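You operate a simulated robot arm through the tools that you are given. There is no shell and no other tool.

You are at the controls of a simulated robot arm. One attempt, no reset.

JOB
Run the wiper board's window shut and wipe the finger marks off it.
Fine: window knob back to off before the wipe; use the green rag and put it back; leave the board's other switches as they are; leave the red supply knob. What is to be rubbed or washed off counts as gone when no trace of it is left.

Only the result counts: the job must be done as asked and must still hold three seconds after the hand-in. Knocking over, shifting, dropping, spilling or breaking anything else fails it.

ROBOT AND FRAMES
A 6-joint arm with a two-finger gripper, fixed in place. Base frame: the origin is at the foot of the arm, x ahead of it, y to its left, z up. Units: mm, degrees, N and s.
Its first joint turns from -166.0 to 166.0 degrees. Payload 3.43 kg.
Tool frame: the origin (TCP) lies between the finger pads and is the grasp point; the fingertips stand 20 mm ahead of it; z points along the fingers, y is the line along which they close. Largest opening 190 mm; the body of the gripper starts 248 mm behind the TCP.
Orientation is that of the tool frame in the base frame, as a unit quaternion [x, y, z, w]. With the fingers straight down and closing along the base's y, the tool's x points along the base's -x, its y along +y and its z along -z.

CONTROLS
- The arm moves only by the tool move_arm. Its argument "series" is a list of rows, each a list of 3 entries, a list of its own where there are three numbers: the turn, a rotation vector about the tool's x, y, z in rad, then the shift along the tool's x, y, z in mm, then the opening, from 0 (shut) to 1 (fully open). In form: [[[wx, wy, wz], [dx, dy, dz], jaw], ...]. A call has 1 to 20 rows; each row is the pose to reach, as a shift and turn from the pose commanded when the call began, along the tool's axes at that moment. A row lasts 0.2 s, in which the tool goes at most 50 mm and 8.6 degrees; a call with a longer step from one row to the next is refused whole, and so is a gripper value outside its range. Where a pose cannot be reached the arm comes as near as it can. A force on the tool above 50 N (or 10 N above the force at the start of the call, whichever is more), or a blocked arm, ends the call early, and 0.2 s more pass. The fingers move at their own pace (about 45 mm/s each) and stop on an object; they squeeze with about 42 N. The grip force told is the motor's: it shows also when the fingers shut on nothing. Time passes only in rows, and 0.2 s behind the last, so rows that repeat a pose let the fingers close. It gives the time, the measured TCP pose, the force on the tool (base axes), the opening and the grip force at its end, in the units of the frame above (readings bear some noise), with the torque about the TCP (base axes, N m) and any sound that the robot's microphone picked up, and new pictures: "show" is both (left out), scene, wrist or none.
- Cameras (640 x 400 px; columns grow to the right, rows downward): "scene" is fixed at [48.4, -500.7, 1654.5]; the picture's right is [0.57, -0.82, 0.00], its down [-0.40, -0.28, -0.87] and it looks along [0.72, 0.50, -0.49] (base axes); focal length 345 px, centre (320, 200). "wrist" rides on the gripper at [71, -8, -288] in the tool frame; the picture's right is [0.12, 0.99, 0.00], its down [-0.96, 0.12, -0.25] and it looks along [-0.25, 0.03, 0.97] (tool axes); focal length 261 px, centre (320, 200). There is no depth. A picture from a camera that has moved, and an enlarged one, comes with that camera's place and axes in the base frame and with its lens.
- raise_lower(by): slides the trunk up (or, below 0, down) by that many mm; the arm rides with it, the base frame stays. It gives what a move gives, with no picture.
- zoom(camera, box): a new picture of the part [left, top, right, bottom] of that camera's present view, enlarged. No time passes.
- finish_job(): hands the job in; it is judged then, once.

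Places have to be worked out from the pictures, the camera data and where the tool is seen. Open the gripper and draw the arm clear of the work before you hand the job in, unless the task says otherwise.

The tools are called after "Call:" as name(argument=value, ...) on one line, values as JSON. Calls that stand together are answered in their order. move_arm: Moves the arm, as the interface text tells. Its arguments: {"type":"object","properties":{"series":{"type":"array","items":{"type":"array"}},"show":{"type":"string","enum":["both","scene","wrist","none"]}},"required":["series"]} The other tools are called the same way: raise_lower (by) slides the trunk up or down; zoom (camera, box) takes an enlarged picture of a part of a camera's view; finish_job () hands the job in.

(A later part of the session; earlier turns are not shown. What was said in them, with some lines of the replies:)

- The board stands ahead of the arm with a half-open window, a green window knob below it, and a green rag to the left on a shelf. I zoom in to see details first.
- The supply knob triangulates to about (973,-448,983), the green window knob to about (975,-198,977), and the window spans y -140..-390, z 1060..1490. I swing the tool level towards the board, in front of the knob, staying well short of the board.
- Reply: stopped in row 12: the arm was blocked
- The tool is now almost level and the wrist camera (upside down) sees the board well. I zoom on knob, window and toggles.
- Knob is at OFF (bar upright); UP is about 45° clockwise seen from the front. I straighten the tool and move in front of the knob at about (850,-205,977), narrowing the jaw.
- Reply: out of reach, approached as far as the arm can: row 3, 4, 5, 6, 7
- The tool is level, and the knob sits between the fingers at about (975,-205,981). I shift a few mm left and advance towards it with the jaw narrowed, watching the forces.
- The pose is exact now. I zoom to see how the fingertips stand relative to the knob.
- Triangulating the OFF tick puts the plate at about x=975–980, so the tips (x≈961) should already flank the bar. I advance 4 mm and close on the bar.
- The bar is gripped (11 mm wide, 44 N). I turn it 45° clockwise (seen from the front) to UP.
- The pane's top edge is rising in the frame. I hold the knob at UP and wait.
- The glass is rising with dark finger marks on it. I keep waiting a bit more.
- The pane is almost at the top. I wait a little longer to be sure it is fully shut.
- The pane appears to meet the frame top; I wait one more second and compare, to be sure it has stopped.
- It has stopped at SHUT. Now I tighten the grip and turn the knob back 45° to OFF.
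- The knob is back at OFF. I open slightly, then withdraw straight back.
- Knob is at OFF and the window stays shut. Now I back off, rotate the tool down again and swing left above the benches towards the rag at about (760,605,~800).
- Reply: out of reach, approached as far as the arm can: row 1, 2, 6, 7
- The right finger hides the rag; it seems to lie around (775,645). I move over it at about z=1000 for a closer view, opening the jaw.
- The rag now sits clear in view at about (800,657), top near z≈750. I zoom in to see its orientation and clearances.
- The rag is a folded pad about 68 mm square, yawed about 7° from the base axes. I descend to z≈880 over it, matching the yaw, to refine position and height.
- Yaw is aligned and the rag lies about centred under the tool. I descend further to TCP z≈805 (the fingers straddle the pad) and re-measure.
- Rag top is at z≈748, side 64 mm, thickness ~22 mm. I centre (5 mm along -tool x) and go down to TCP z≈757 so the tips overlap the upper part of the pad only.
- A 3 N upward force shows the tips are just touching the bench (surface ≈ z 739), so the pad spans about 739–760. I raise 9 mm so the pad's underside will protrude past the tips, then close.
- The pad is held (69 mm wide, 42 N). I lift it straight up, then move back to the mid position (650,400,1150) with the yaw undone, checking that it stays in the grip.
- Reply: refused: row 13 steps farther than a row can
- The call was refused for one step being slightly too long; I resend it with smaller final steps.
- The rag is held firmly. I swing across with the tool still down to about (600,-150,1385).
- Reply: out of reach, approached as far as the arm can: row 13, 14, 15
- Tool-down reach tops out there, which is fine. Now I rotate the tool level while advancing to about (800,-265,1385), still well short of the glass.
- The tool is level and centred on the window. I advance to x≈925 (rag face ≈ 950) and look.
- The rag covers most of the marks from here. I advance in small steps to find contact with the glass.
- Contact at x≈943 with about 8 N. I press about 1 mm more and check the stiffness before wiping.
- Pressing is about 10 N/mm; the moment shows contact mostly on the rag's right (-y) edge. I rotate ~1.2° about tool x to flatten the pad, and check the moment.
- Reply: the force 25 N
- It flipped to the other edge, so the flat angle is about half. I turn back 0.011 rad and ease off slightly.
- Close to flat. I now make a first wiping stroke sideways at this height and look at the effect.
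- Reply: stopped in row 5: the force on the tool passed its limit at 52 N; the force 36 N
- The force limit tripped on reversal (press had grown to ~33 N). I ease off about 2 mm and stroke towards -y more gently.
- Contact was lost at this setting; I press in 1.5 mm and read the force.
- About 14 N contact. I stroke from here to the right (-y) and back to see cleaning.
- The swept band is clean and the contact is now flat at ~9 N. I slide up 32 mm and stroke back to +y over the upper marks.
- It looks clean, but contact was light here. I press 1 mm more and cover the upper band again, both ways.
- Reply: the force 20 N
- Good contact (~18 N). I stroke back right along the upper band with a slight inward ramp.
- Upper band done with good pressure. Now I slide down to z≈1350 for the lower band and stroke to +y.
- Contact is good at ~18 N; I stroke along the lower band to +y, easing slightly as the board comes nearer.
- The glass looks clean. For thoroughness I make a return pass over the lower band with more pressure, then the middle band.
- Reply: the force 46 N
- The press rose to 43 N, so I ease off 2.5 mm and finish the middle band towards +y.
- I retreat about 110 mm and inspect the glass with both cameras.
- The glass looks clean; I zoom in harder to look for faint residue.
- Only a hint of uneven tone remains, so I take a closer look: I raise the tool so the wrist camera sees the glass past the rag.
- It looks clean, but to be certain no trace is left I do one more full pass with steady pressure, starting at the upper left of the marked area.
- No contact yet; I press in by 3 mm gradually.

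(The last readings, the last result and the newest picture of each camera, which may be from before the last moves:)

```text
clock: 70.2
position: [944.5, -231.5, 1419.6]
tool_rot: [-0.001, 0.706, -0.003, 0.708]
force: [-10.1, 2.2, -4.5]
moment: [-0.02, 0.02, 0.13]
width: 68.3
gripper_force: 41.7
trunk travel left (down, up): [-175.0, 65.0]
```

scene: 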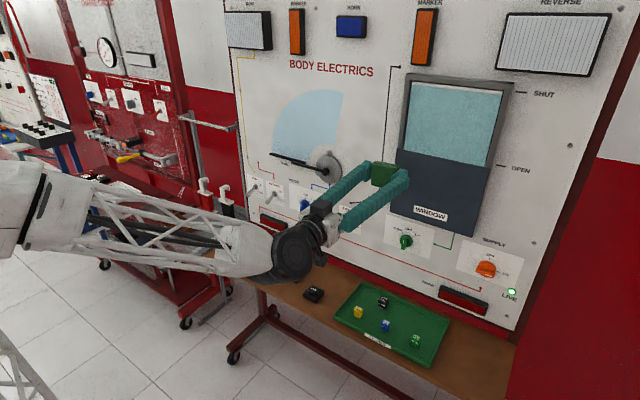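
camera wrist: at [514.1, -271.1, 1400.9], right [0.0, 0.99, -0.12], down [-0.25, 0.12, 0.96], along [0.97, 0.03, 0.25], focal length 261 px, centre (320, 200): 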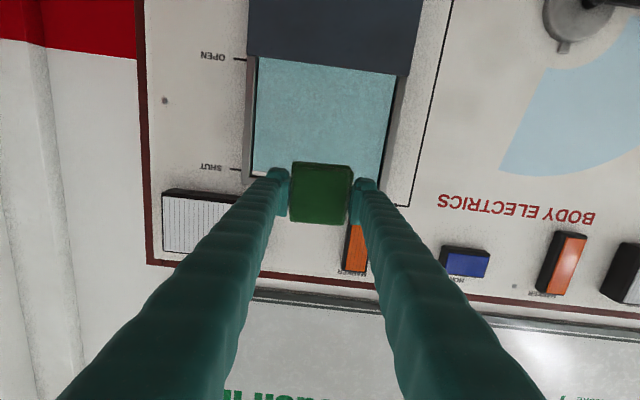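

Contact at 10 N. I stroke right along the upper band with a small inward ramp.

Call:
move_arm(series=[[[0, 0, 0], [0, 6, 0.3], 0.1], [[0, 0, 0], [0, -4, 0.4], 0.1], [[0, 0, 0], [0, -14, 0.5], 0.1], [[0, 0, 0], [0, -24, 0.6], 0.1], [[0, 0, 0], [0, -34, 0.7], 0.1], [[0, 0, 0], [0, -44, 0.8], 0.1], [[0, 0, 0], [0, -54, 0.9], 0.1], [[0, 0, 0], [0, -64, 1.0], 0.1], [[0, 0, 0], [0, -74, 1.0], 0.1], [[0, 0, 0], [0, -84, 1.1], 0.1], [[0, 0, 0], [0, -92, 1.2], 0.1]], show="none")

```text
clock: 72.6
position: [945.0, -324.6, 1422.4]
tool_rot: [0.0, 0.706, -0.003, 0.708]
force: [-15.2, 5.3, -0.1]
moment: [-0.02, 0.02, 0.2]
width: 68.4
gripper_force: 42.0
trunk travel left (down, up): [-175.0, 65.0]
```

Good steady contact (~15 N). I slide down to the middle band and stroke left, keeping pressure.

Call:
move_arm(series=[[[0, 0, 0], [10, 0, 0], 0.1], [[0, 0, 0], [20, 0, 0], 0.1], [[0, 0, 0], [30, 0, 0], 0.1], [[0, 0, 0], [37, 0, 0], 0.1], [[0, 0, 0], [37, 10, -0.1], 0.1], [[0, 0, 0], [37, 20, -0.1], 0.1], [[0, 0, 0], [37, 30, -0.2], 0.1], [[0, 0, 0], [37, 40, -0.2], 0.1], [[0, 0, 0], [37, 50, -0.2], 0.1], [[0, 0, 0], [37, 60, -0.3], 0.1], [[0, 0, 0], [37, 70, -0.3], 0.1], [[0, 0, 0], [37, 80, -0.4], 0.1], [[0, 0, 0], [37, 90, -0.4], 0.1], [[0, 0, 0], [37, 98, -0.4], 0.1]], show="none")

```text
clock: 75.6
position: [946.3, -226.9, 1384.7]
tool_rot: [0.001, 0.706, -0.003, 0.708]
force: [-19.9, -6.4, -0.7]
moment: [-0.06, 0.04, 0.08]
width: 68.4
gripper_force: 42.6
trunk travel left (down, up): [-175.0, 65.0]
```

Still good (~20 N). I slide down to the lower band and stroke right.

Call:
move_arm(series=[[[0, 0, 0], [10, 0, -0.3], 0.1], [[0, 0, 0], [20, 0, -0.4], 0.1], [[0, 0, 0], [30, 0, -0.4], 0.1], [[0, 0, 0], [37, 0, -0.4], 0.1], [[0, 0, 0], [37, -10, -0.3], 0.1], [[0, 0, 0], [37, -20, -0.2], 0.1], [[0, 0, 0], [37, -30, -0.2], 0.1], [[0, 0, 0], [37, -40, -0.1], 0.1], [[0, 0, 0], [37, -50, 0], 0.1], [[0, 0, 0], [37, -60, 0.1], 0.1], [[0, 0, 0], [37, -70, 0.1], 0.1], [[0, 0, 0], [37, -80, 0.2], 0.1], [[0, 0, 0], [37, -90, 0.2], 0.1], [[0, 0, 0], [37, -96, 0.2], 0.1]], show="none")

```text
clock: 78.6
position: [945.3, -320.3, 1347.4]
tool_rot: [0.001, 0.706, -0.004, 0.708]
force: [-3.8, 1.5, 0.3]
moment: [-0.04, 0.01, 0.11]
width: 68.4
gripper_force: 42.4
trunk travel left (down, up): [-175.0, 65.0]
```

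The pass is complete. I retreat to x≈800 and check the glass once more.

Call:
move_arm(series=[[[0, 0, 0], [0, 0, -15], 0.1], [[0, 0, 0], [-15, 10, -50], 0.1], [[0, 0, 0], [-30, 25, -95], 0.1], [[0, 0, 0], [-36, 40, -130], 0.1], [[0, 0, 0], [-36, 55, -146], 0.1], [[0, 0, 0], [-36, 55, -146], 0.1]], show="none")

```text
clock: 80.0
position: [800.3, -267.0, 1381.7]
tool_rot: [-0.001, 0.706, -0.003, 0.708]
force: [-0.8, 0.0, 0.0]
moment: [-0.01, 0.0, 0.03]
width: 68.6
gripper_force: 41.8
trunk travel left (down, up): [-175.0, 65.0]
```

Now I retrace: rotate the tool down while backing to about (595,-150,1347).

Call:
move_arm(series=[[[0, 0.1122, 0], [2, 8, -15], 0.1], [[0, 0.2244, 0], [5, 17, -29], 0.1], [[0, 0.3366, 0], [7, 25, -44], 0.1], [[0, 0.4488, 0], [10, 33, -59], 0.1], [[0, 0.561, 0], [12, 42, -73], 0.1], [[0, 0.6732, 0], [15, 50, -88], 0.1], [[0, 0.7854, 0], [17, 58, -103], 0.1], [[0, 0.8976, 0], [20, 67, -117], 0.1], [[0, 1.0098, 0], [22, 75, -132], 0.1], [[0, 1.122, 0], [25, 83, -147], 0.1], [[0, 1.2342, 0], [27, 92, -161], 0.1], [[0, 1.3464, 0], [30, 100, -176], 0.1], [[0, 1.4586, 0], [32, 108, -191], 0.1], [[0, 1.5708, 0], [40, 117, -205], 0.1], [[0, 1.5708, 0], [40, 117, -205], 0.1]])

Call:
zoom(camera="scene", box=[390, 60, 530, 170])

```text
clock: 83.2
position: [594.9, -147.2, 1340.6]
tool_rot: [0.002, 1.0, -0.002, 0.0]
force: [1.1, 0.6, -0.1]
moment: [0.03, 0.07, -0.03]
width: 68.5
gripper_force: 42.4
trunk travel left (down, up): [-175.0, 65.0]
camera wrist: at [526.1, -155.2, 1628.2], right [-0.12, 0.99, 0.0], down [0.96, 0.11, 0.25], along [0.25, 0.02, -0.97], focal length 261 px, centre (320, 200)
```

scene: 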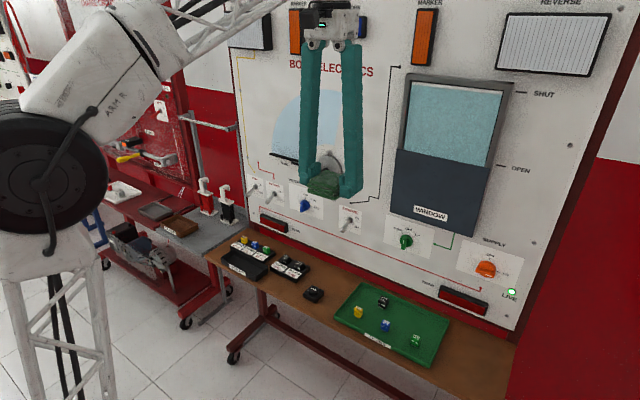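
wrist: 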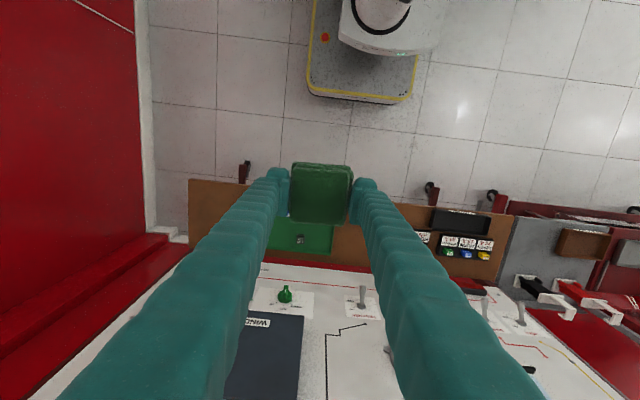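

```text
3.64 times, centred on (460, 115) of scene
camera zoom: at [48.4, -500.7, 1654.5], right [0.57, -0.82, 0.0], down [-0.4, -0.28, -0.87], along [0.72, 0.5, -0.49], focal length 1255 px, centre (-189, 509)
```

zoom: 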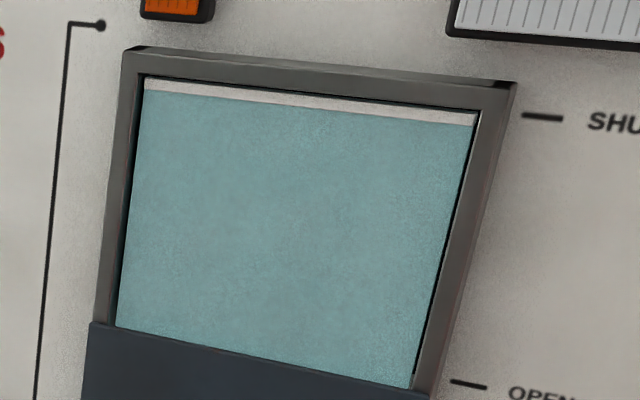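

The glass is uniformly clean and the window still shut. I swing back to (650,400,1150) with the rag.

Call:
move_arm(series=[[[0, 0, 0], [-4, 39, 14], 0.1], [[0, 0, 0], [-8, 78, 27], 0.1], [[0, 0, 0], [-12, 117, 41], 0.1], [[0, 0, 0], [-16, 156, 54], 0.1], [[0, 0, 0], [-20, 195, 68], 0.1], [[0, 0, 0], [-24, 234, 81], 0.1], [[0, 0, 0], [-28, 273, 95], 0.1], [[0, 0, 0], [-32, 312, 109], 0.1], [[0, 0, 0], [-36, 351, 122], 0.1], [[0, 0, 0], [-40, 390, 136], 0.1], [[0, 0, 0], [-44, 429, 149], 0.1], [[0, 0, 0], [-48, 468, 163], 0.1], [[0, 0, 0], [-52, 507, 176], 0.1], [[0, 0, 0], [-55, 547, 190], 0.1], [[0, 0, 0], [-55, 547, 190], 0.1]], show="none")

```text
clock: 86.4
position: [651.7, 398.1, 1146.3]
tool_rot: [0.001, 1.0, -0.002, 0.002]
force: [0.2, 0.3, -1.0]
moment: [-0.01, 0.07, 0.0]
width: 68.5
gripper_force: 41.6
trunk travel left (down, up): [-175.0, 65.0]
```

Now I move above the rag's original spot, with the original yaw, down to z≈850.

Call:
move_arm(series=[[[0, 0, 0], [-19, 32, 18], 0.1], [[0, 0, 0], [-38, 64, 36], 0.1], [[0, 0, -0.03], [-57, 96, 54], 0.1], [[0, 0, -0.06], [-76, 128, 72], 0.1], [[0, 0, -0.09], [-95, 160, 90], 0.1], [[0, 0, -0.12], [-114, 192, 108], 0.1], [[0, 0, -0.12], [-133, 224, 127], 0.1], [[0, 0, -0.12], [-152.3, 256, 146], 0.1], [[0, 0, -0.12], [-152.3, 256, 185], 0.1], [[0, 0, -0.12], [-152.3, 256, 225], 0.1], [[0, 0, -0.12], [-152.3, 256, 265], 0.1], [[0, 0, -0.12], [-152.3, 256, 296], 0.1], [[0, 0, -0.12], [-152.3, 256, 296], 0.1]])

Call:
zoom(camera="wrist", box=[240, 130, 400, 240])

```text
clock: 89.2
position: [808.4, 651.7, 851.3]
tool_rot: [-0.058, 0.998, -0.003, 0.002]
force: [-0.2, -0.4, -1.0]
moment: [0.01, -0.02, 0.0]
width: 68.3
gripper_force: 41.9
trunk travel left (down, up): [-175.0, 65.0]
camera wrist: at [740.6, 637.4, 1138.0], right [-0.23, 0.97, 0.0], down [0.94, 0.23, 0.25], along [0.24, 0.05, -0.97], focal length 261 px, centre (320, 200)
```

scene: 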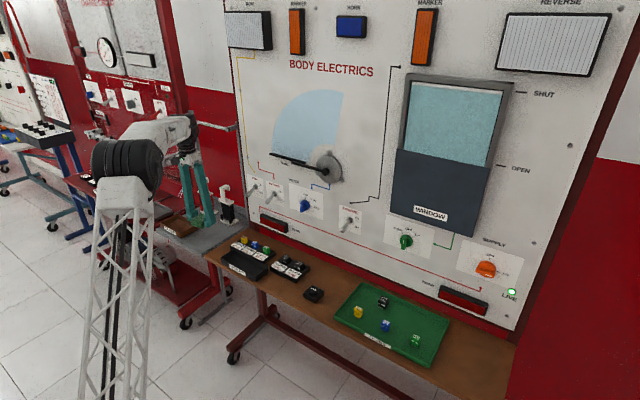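
wrist: 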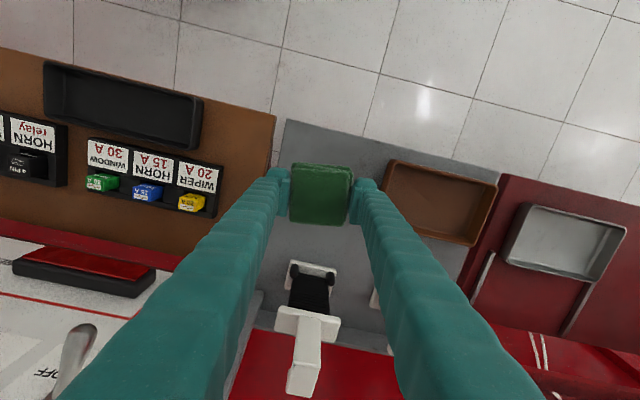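

```text
3.64 times, centred on (320, 185) of wrist
camera zoom: at [740.6, 637.4, 1138.0], right [-0.23, 0.97, 0.0], down [0.94, 0.23, 0.25], along [0.24, 0.05, -0.97], focal length 948 px, centre (320, 254)
```

zoom: 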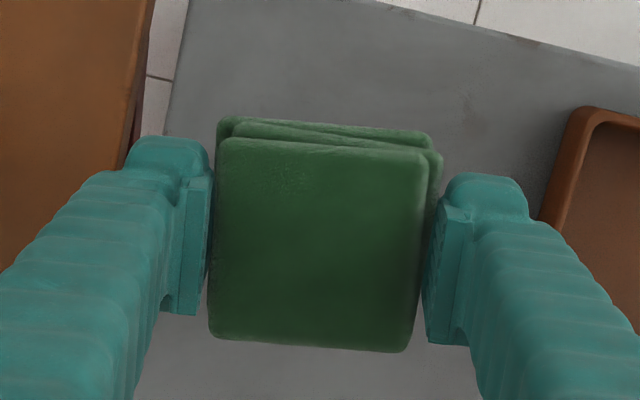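

I correct by a few mm to the original spot and descend to z≈770, just above the bench.

Call:
move_arm(series=[[[0, 0, 0], [3, 2, 15], 0.1], [[0, 0, 0], [5.7, 3, 40], 0.1], [[0, 0, 0], [5.7, 3, 62], 0.1], [[0, 0, 0], [5.7, 3, 76], 0.1], [[0, 0, 0], [5.7, 3, 80], 0.1], [[0, 0, 0], [5.7, 3, 80], 0.1]], show="none")

```text
clock: 90.6
position: [801.1, 653.7, 771.3]
tool_rot: [-0.059, 0.998, -0.003, 0.001]
force: [0.1, 0.3, -0.2]
moment: [0.01, 0.02, 0.0]
width: 68.5
gripper_force: 41.9
trunk travel left (down, up): [-175.0, 65.0]
```

Now I lower in 1–2 mm steps until light contact with the bench.

Call:
move_arm(series=[[[0, 0, 0], [-1, 0, 2], 0.1], [[0, 0, 0], [-2, 0, 4], 0.1], [[0, 0, 0], [-2, 0, 5.5], 0.1], [[0, 0, 0], [-2, 0, 5.5], 0.1]], show="none")

```text
clock: 91.6
position: [803.5, 653.4, 766.3]
tool_rot: [-0.058, 0.998, -0.001, 0.001]
force: [-0.4, 0.0, -1.3]
moment: [-0.03, -0.01, -0.01]
width: 68.4
gripper_force: 42.3
trunk travel left (down, up): [-175.0, 65.0]
```

Call:
move_arm(series=[[[0, 0, 0], [0, 0, 1], 0.1], [[0, 0, 0], [0, 0, 2], 0.1], [[0, 0, 0], [0, 0, 2], 0.1]], show="none")

```text
clock: 92.4
position: [804.9, 655.6, 764.5]
tool_rot: [-0.058, 0.998, -0.003, 0.001]
force: [-0.3, 0.2, -0.6]
moment: [0.01, 0.03, -0.03]
width: 68.3
gripper_force: 42.2
trunk travel left (down, up): [-175.0, 65.0]
```

Still no contact, so another 2 mm down.

Call:
move_arm(series=[[[0, 0, 0], [0, 0, 1], 0.1], [[0, 0, 0], [0, 0, 2], 0.1], [[0, 0, 0], [0, 0, 2], 0.1]], show="wrist")

Call:
zoom(camera="scene", box=[160, 190, 250, 260])

```text
clock: 93.2
position: [802.8, 654.9, 762.5]
tool_rot: [-0.058, 0.998, -0.001, 0.002]
force: [0.6, -0.2, 2.0]
moment: [0.12, -0.01, -0.02]
width: 68.3
gripper_force: 41.7
trunk travel left (down, up): [-175.0, 65.0]
camera wrist: at [735.1, 639.4, 1050.1], right [-0.23, 0.97, 0.0], down [0.94, 0.23, 0.25], along [0.24, 0.05, -0.97], focal length 261 px, centre (320, 200)
```

wrist: 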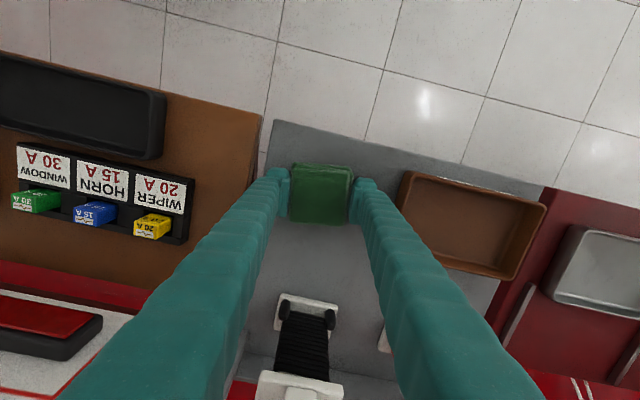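

```text
5.71 times, centred on (205, 225) of scene
camera zoom: at [48.4, -500.7, 1654.5], right [0.57, -0.82, 0.0], down [-0.4, -0.28, -0.87], along [0.72, 0.5, -0.49], focal length 1972 px, centre (977, 57)
```

zoom: 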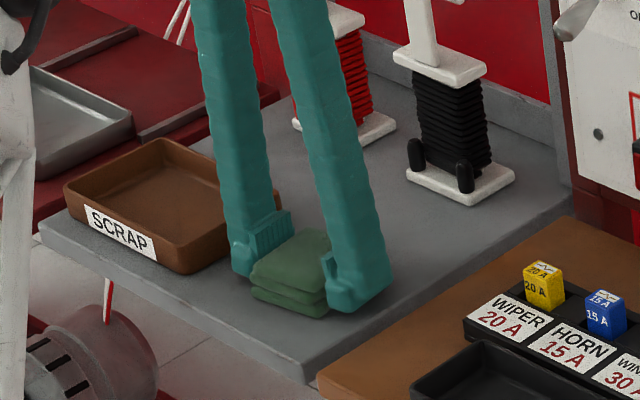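

Light contact (2 N) and the rag sits at its original spot. I open the jaw the same amount as before and lift away.

Call:
move_arm(series=[[[0, 0, 0], [0, 0, 0], 0.42], [[0, 0, 0], [0, 0, 0], 0.46], [[0, 0, 0], [0, 0, 0], 0.46], [[0, 0, 0], [0, 0, -10], 0.46], [[0, 0, 0], [0, 0, -40], 0.46], [[0, 0, 0], [0, 0, -85], 0.46], [[0, 0, 0], [0, 0, -130], 0.46], [[0, 0, 0], [0, 0, -175], 0.46], [[0, 0, 0], [0, 0, -175], 0.46]])

Call:
zoom(camera="scene", box=[130, 160, 330, 300])

Call:
zoom(camera="scene", box=[380, 60, 550, 310])

```text
clock: 95.2
position: [803.2, 655.1, 939.0]
tool_rot: [-0.058, 0.998, -0.003, 0.002]
force: [0.7, 0.0, -0.1]
moment: [0.02, -0.01, 0.02]
width: 87.3
gripper_force: 0.0
trunk travel left (down, up): [-175.0, 65.0]
camera wrist: at [735.4, 641.0, 1226.2], right [-0.23, 0.97, 0.0], down [0.94, 0.23, 0.25], along [0.24, 0.05, -0.97], focal length 261 px, centre (320, 200)
```

scene: 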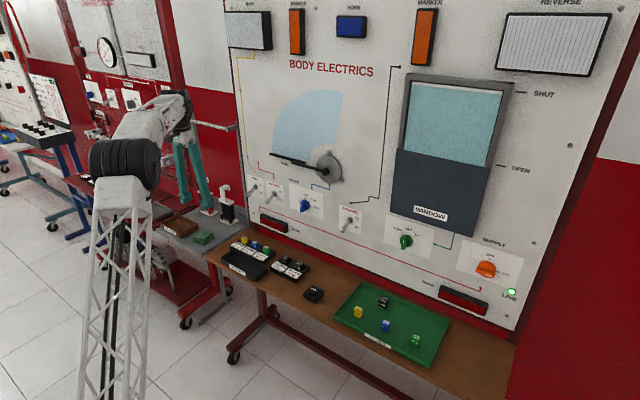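
wrist: 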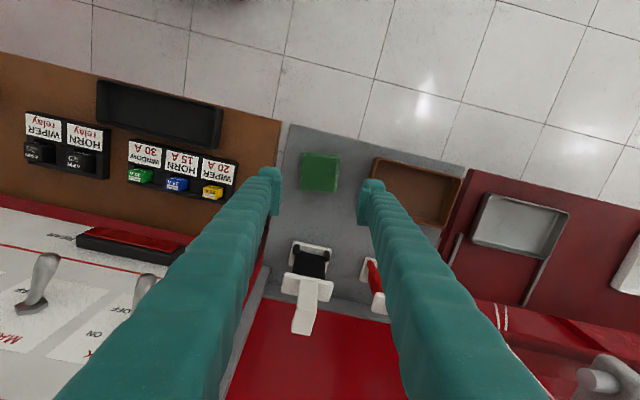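

```text
2.86 times, centred on (230, 230) of scene
camera zoom: at [48.4, -500.7, 1654.5], right [0.57, -0.82, 0.0], down [-0.4, -0.28, -0.87], along [0.72, 0.5, -0.49], focal length 986 px, centre (577, 114)
```

zoom: 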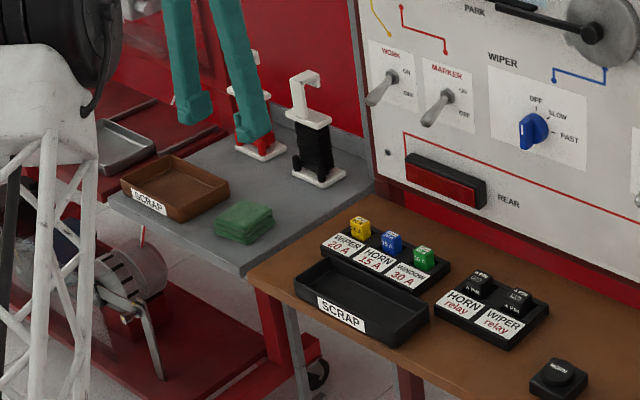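

```text
1.60 times, centred on (465, 185) of scene
camera zoom: at [48.4, -500.7, 1654.5], right [0.57, -0.82, 0.0], down [-0.4, -0.28, -0.87], along [0.72, 0.5, -0.49], focal length 552 px, centre (88, 224)
```

zoom: 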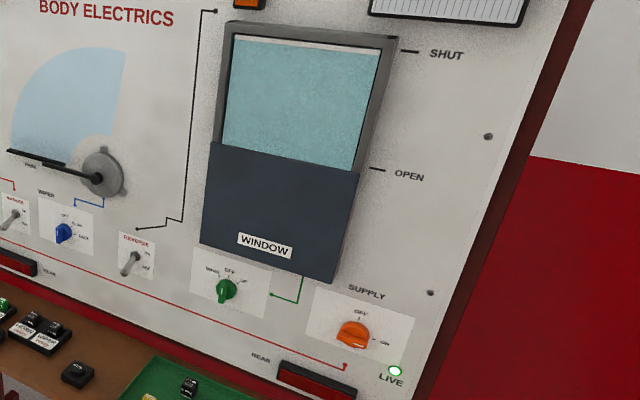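

The rag is back where it was, everything else is in place. I draw the arm up and away with the gripper open and take a last look at the glass.

Call:
move_arm(series=[[[0, 0, 0], [20, -26, -30], 0.6], [[0, 0, 0], [45, -58, -60], 0.8], [[0, 0, 0], [70, -90, -85], 1], [[0, 0, 0], [95, -122, -110], 1], [[0, 0, 0], [120, -154, -135], 1], [[0, 0, 0], [145, -186, -160], 1], [[0, 0, 0], [170, -218, -185], 1], [[0, 0, 0], [180, -234, -211], 1], [[0, 0, 0], [180, -234, -211], 1]], show="scene")

Call:
zoom(camera="scene", box=[395, 70, 520, 170])

Call:
zoom(camera="scene", box=[370, 200, 530, 320])

```text
refused: row 2 steps farther than a row can; nothing moved
```

```text
4.00 times, centred on (458, 120) of scene
camera zoom: at [48.4, -500.7, 1654.5], right [0.57, -0.82, 0.0], down [-0.4, -0.28, -0.87], along [0.72, 0.5, -0.49], focal length 1381 px, centre (-230, 520)
```

zoom: 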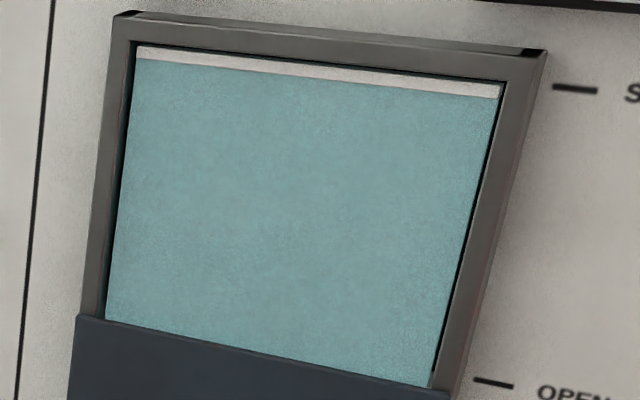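

```text
3.33 times, centred on (450, 260) of scene
camera zoom: at [48.4, -500.7, 1654.5], right [0.57, -0.82, 0.0], down [-0.4, -0.28, -0.87], along [0.72, 0.5, -0.49], focal length 1150 px, centre (-113, 0)
```

zoom: 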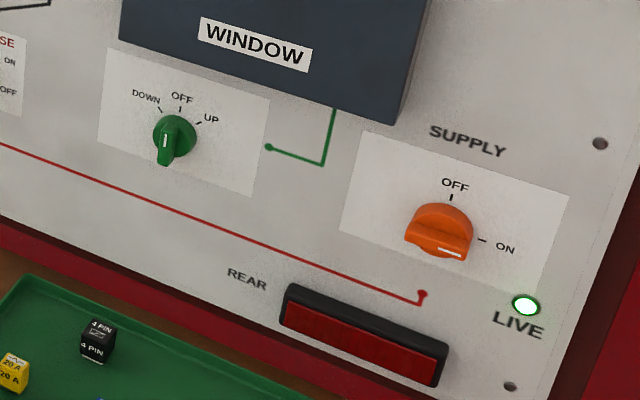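

The glass is clean, the knob is at OFF and the supply untouched. I retry the withdrawal with smaller steps.

Call:
move_arm(series=[[[0, 0, 0], [10, -15, -35], 0.46], [[0, 0, 0], [30, -40, -65], 0.7], [[0, 0, 0], [52, -68, -90], 1], [[0, 0, 0], [74, -96, -115], 1], [[0, 0, 0], [96, -124, -140], 1], [[0, 0, 0], [118, -152, -165], 1], [[0, 0, 0], [140, -180, -190], 1], [[0, 0, 0], [162, -208, -211], 1], [[0, 0, 0], [180, -234, -211], 1], [[0, 0, 0], [180, -234, -211], 1]], show="scene")

```text
clock: 97.4
position: [651.7, 402.7, 1148.8]
tool_rot: [-0.059, 0.998, -0.002, 0.001]
force: [-0.1, -0.5, -0.5]
moment: [0.01, -0.09, 0.04]
width: 189.8
gripper_force: 0.0
trunk travel left (down, up): [-175.0, 65.0]
```

scene: 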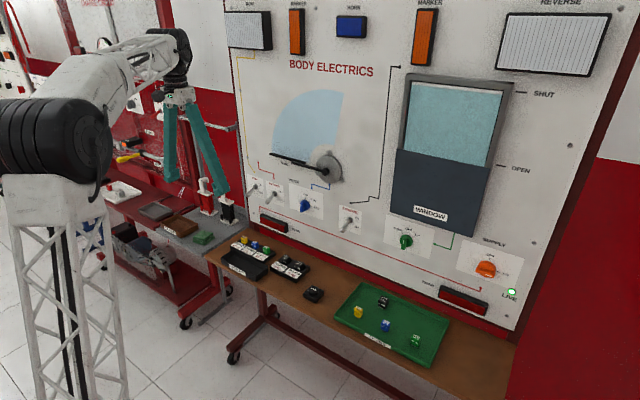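

The arm is clear and the gripper open. The window is shut and clean, its knob is at OFF, and the rag is back in place, so I hand the job in.

Call:
finish_job()

```text
The job is handed in.
```

The window is shut, the finger marks are wiped off, and I've handed the job in. I haven't had the judging result back.

- **Window:** I turned the knob to UP until the pane stopped at the SHUT mark, then turned it back to OFF before wiping. The pane has stayed shut since.
- **Glass:** I wiped the marked area in three bands. I then did a second full pass because the first close look showed a hint of uneven tone. Close-up pictures after that show no marks.
- **Rag:** The green rag is back on the grey bench, within a few millimetres of where it was.
- **Everything else:** The red supply knob and the other switches were not touched. Nothing else looks moved in the last pictures.

The arm is clear of the work with the gripper open.
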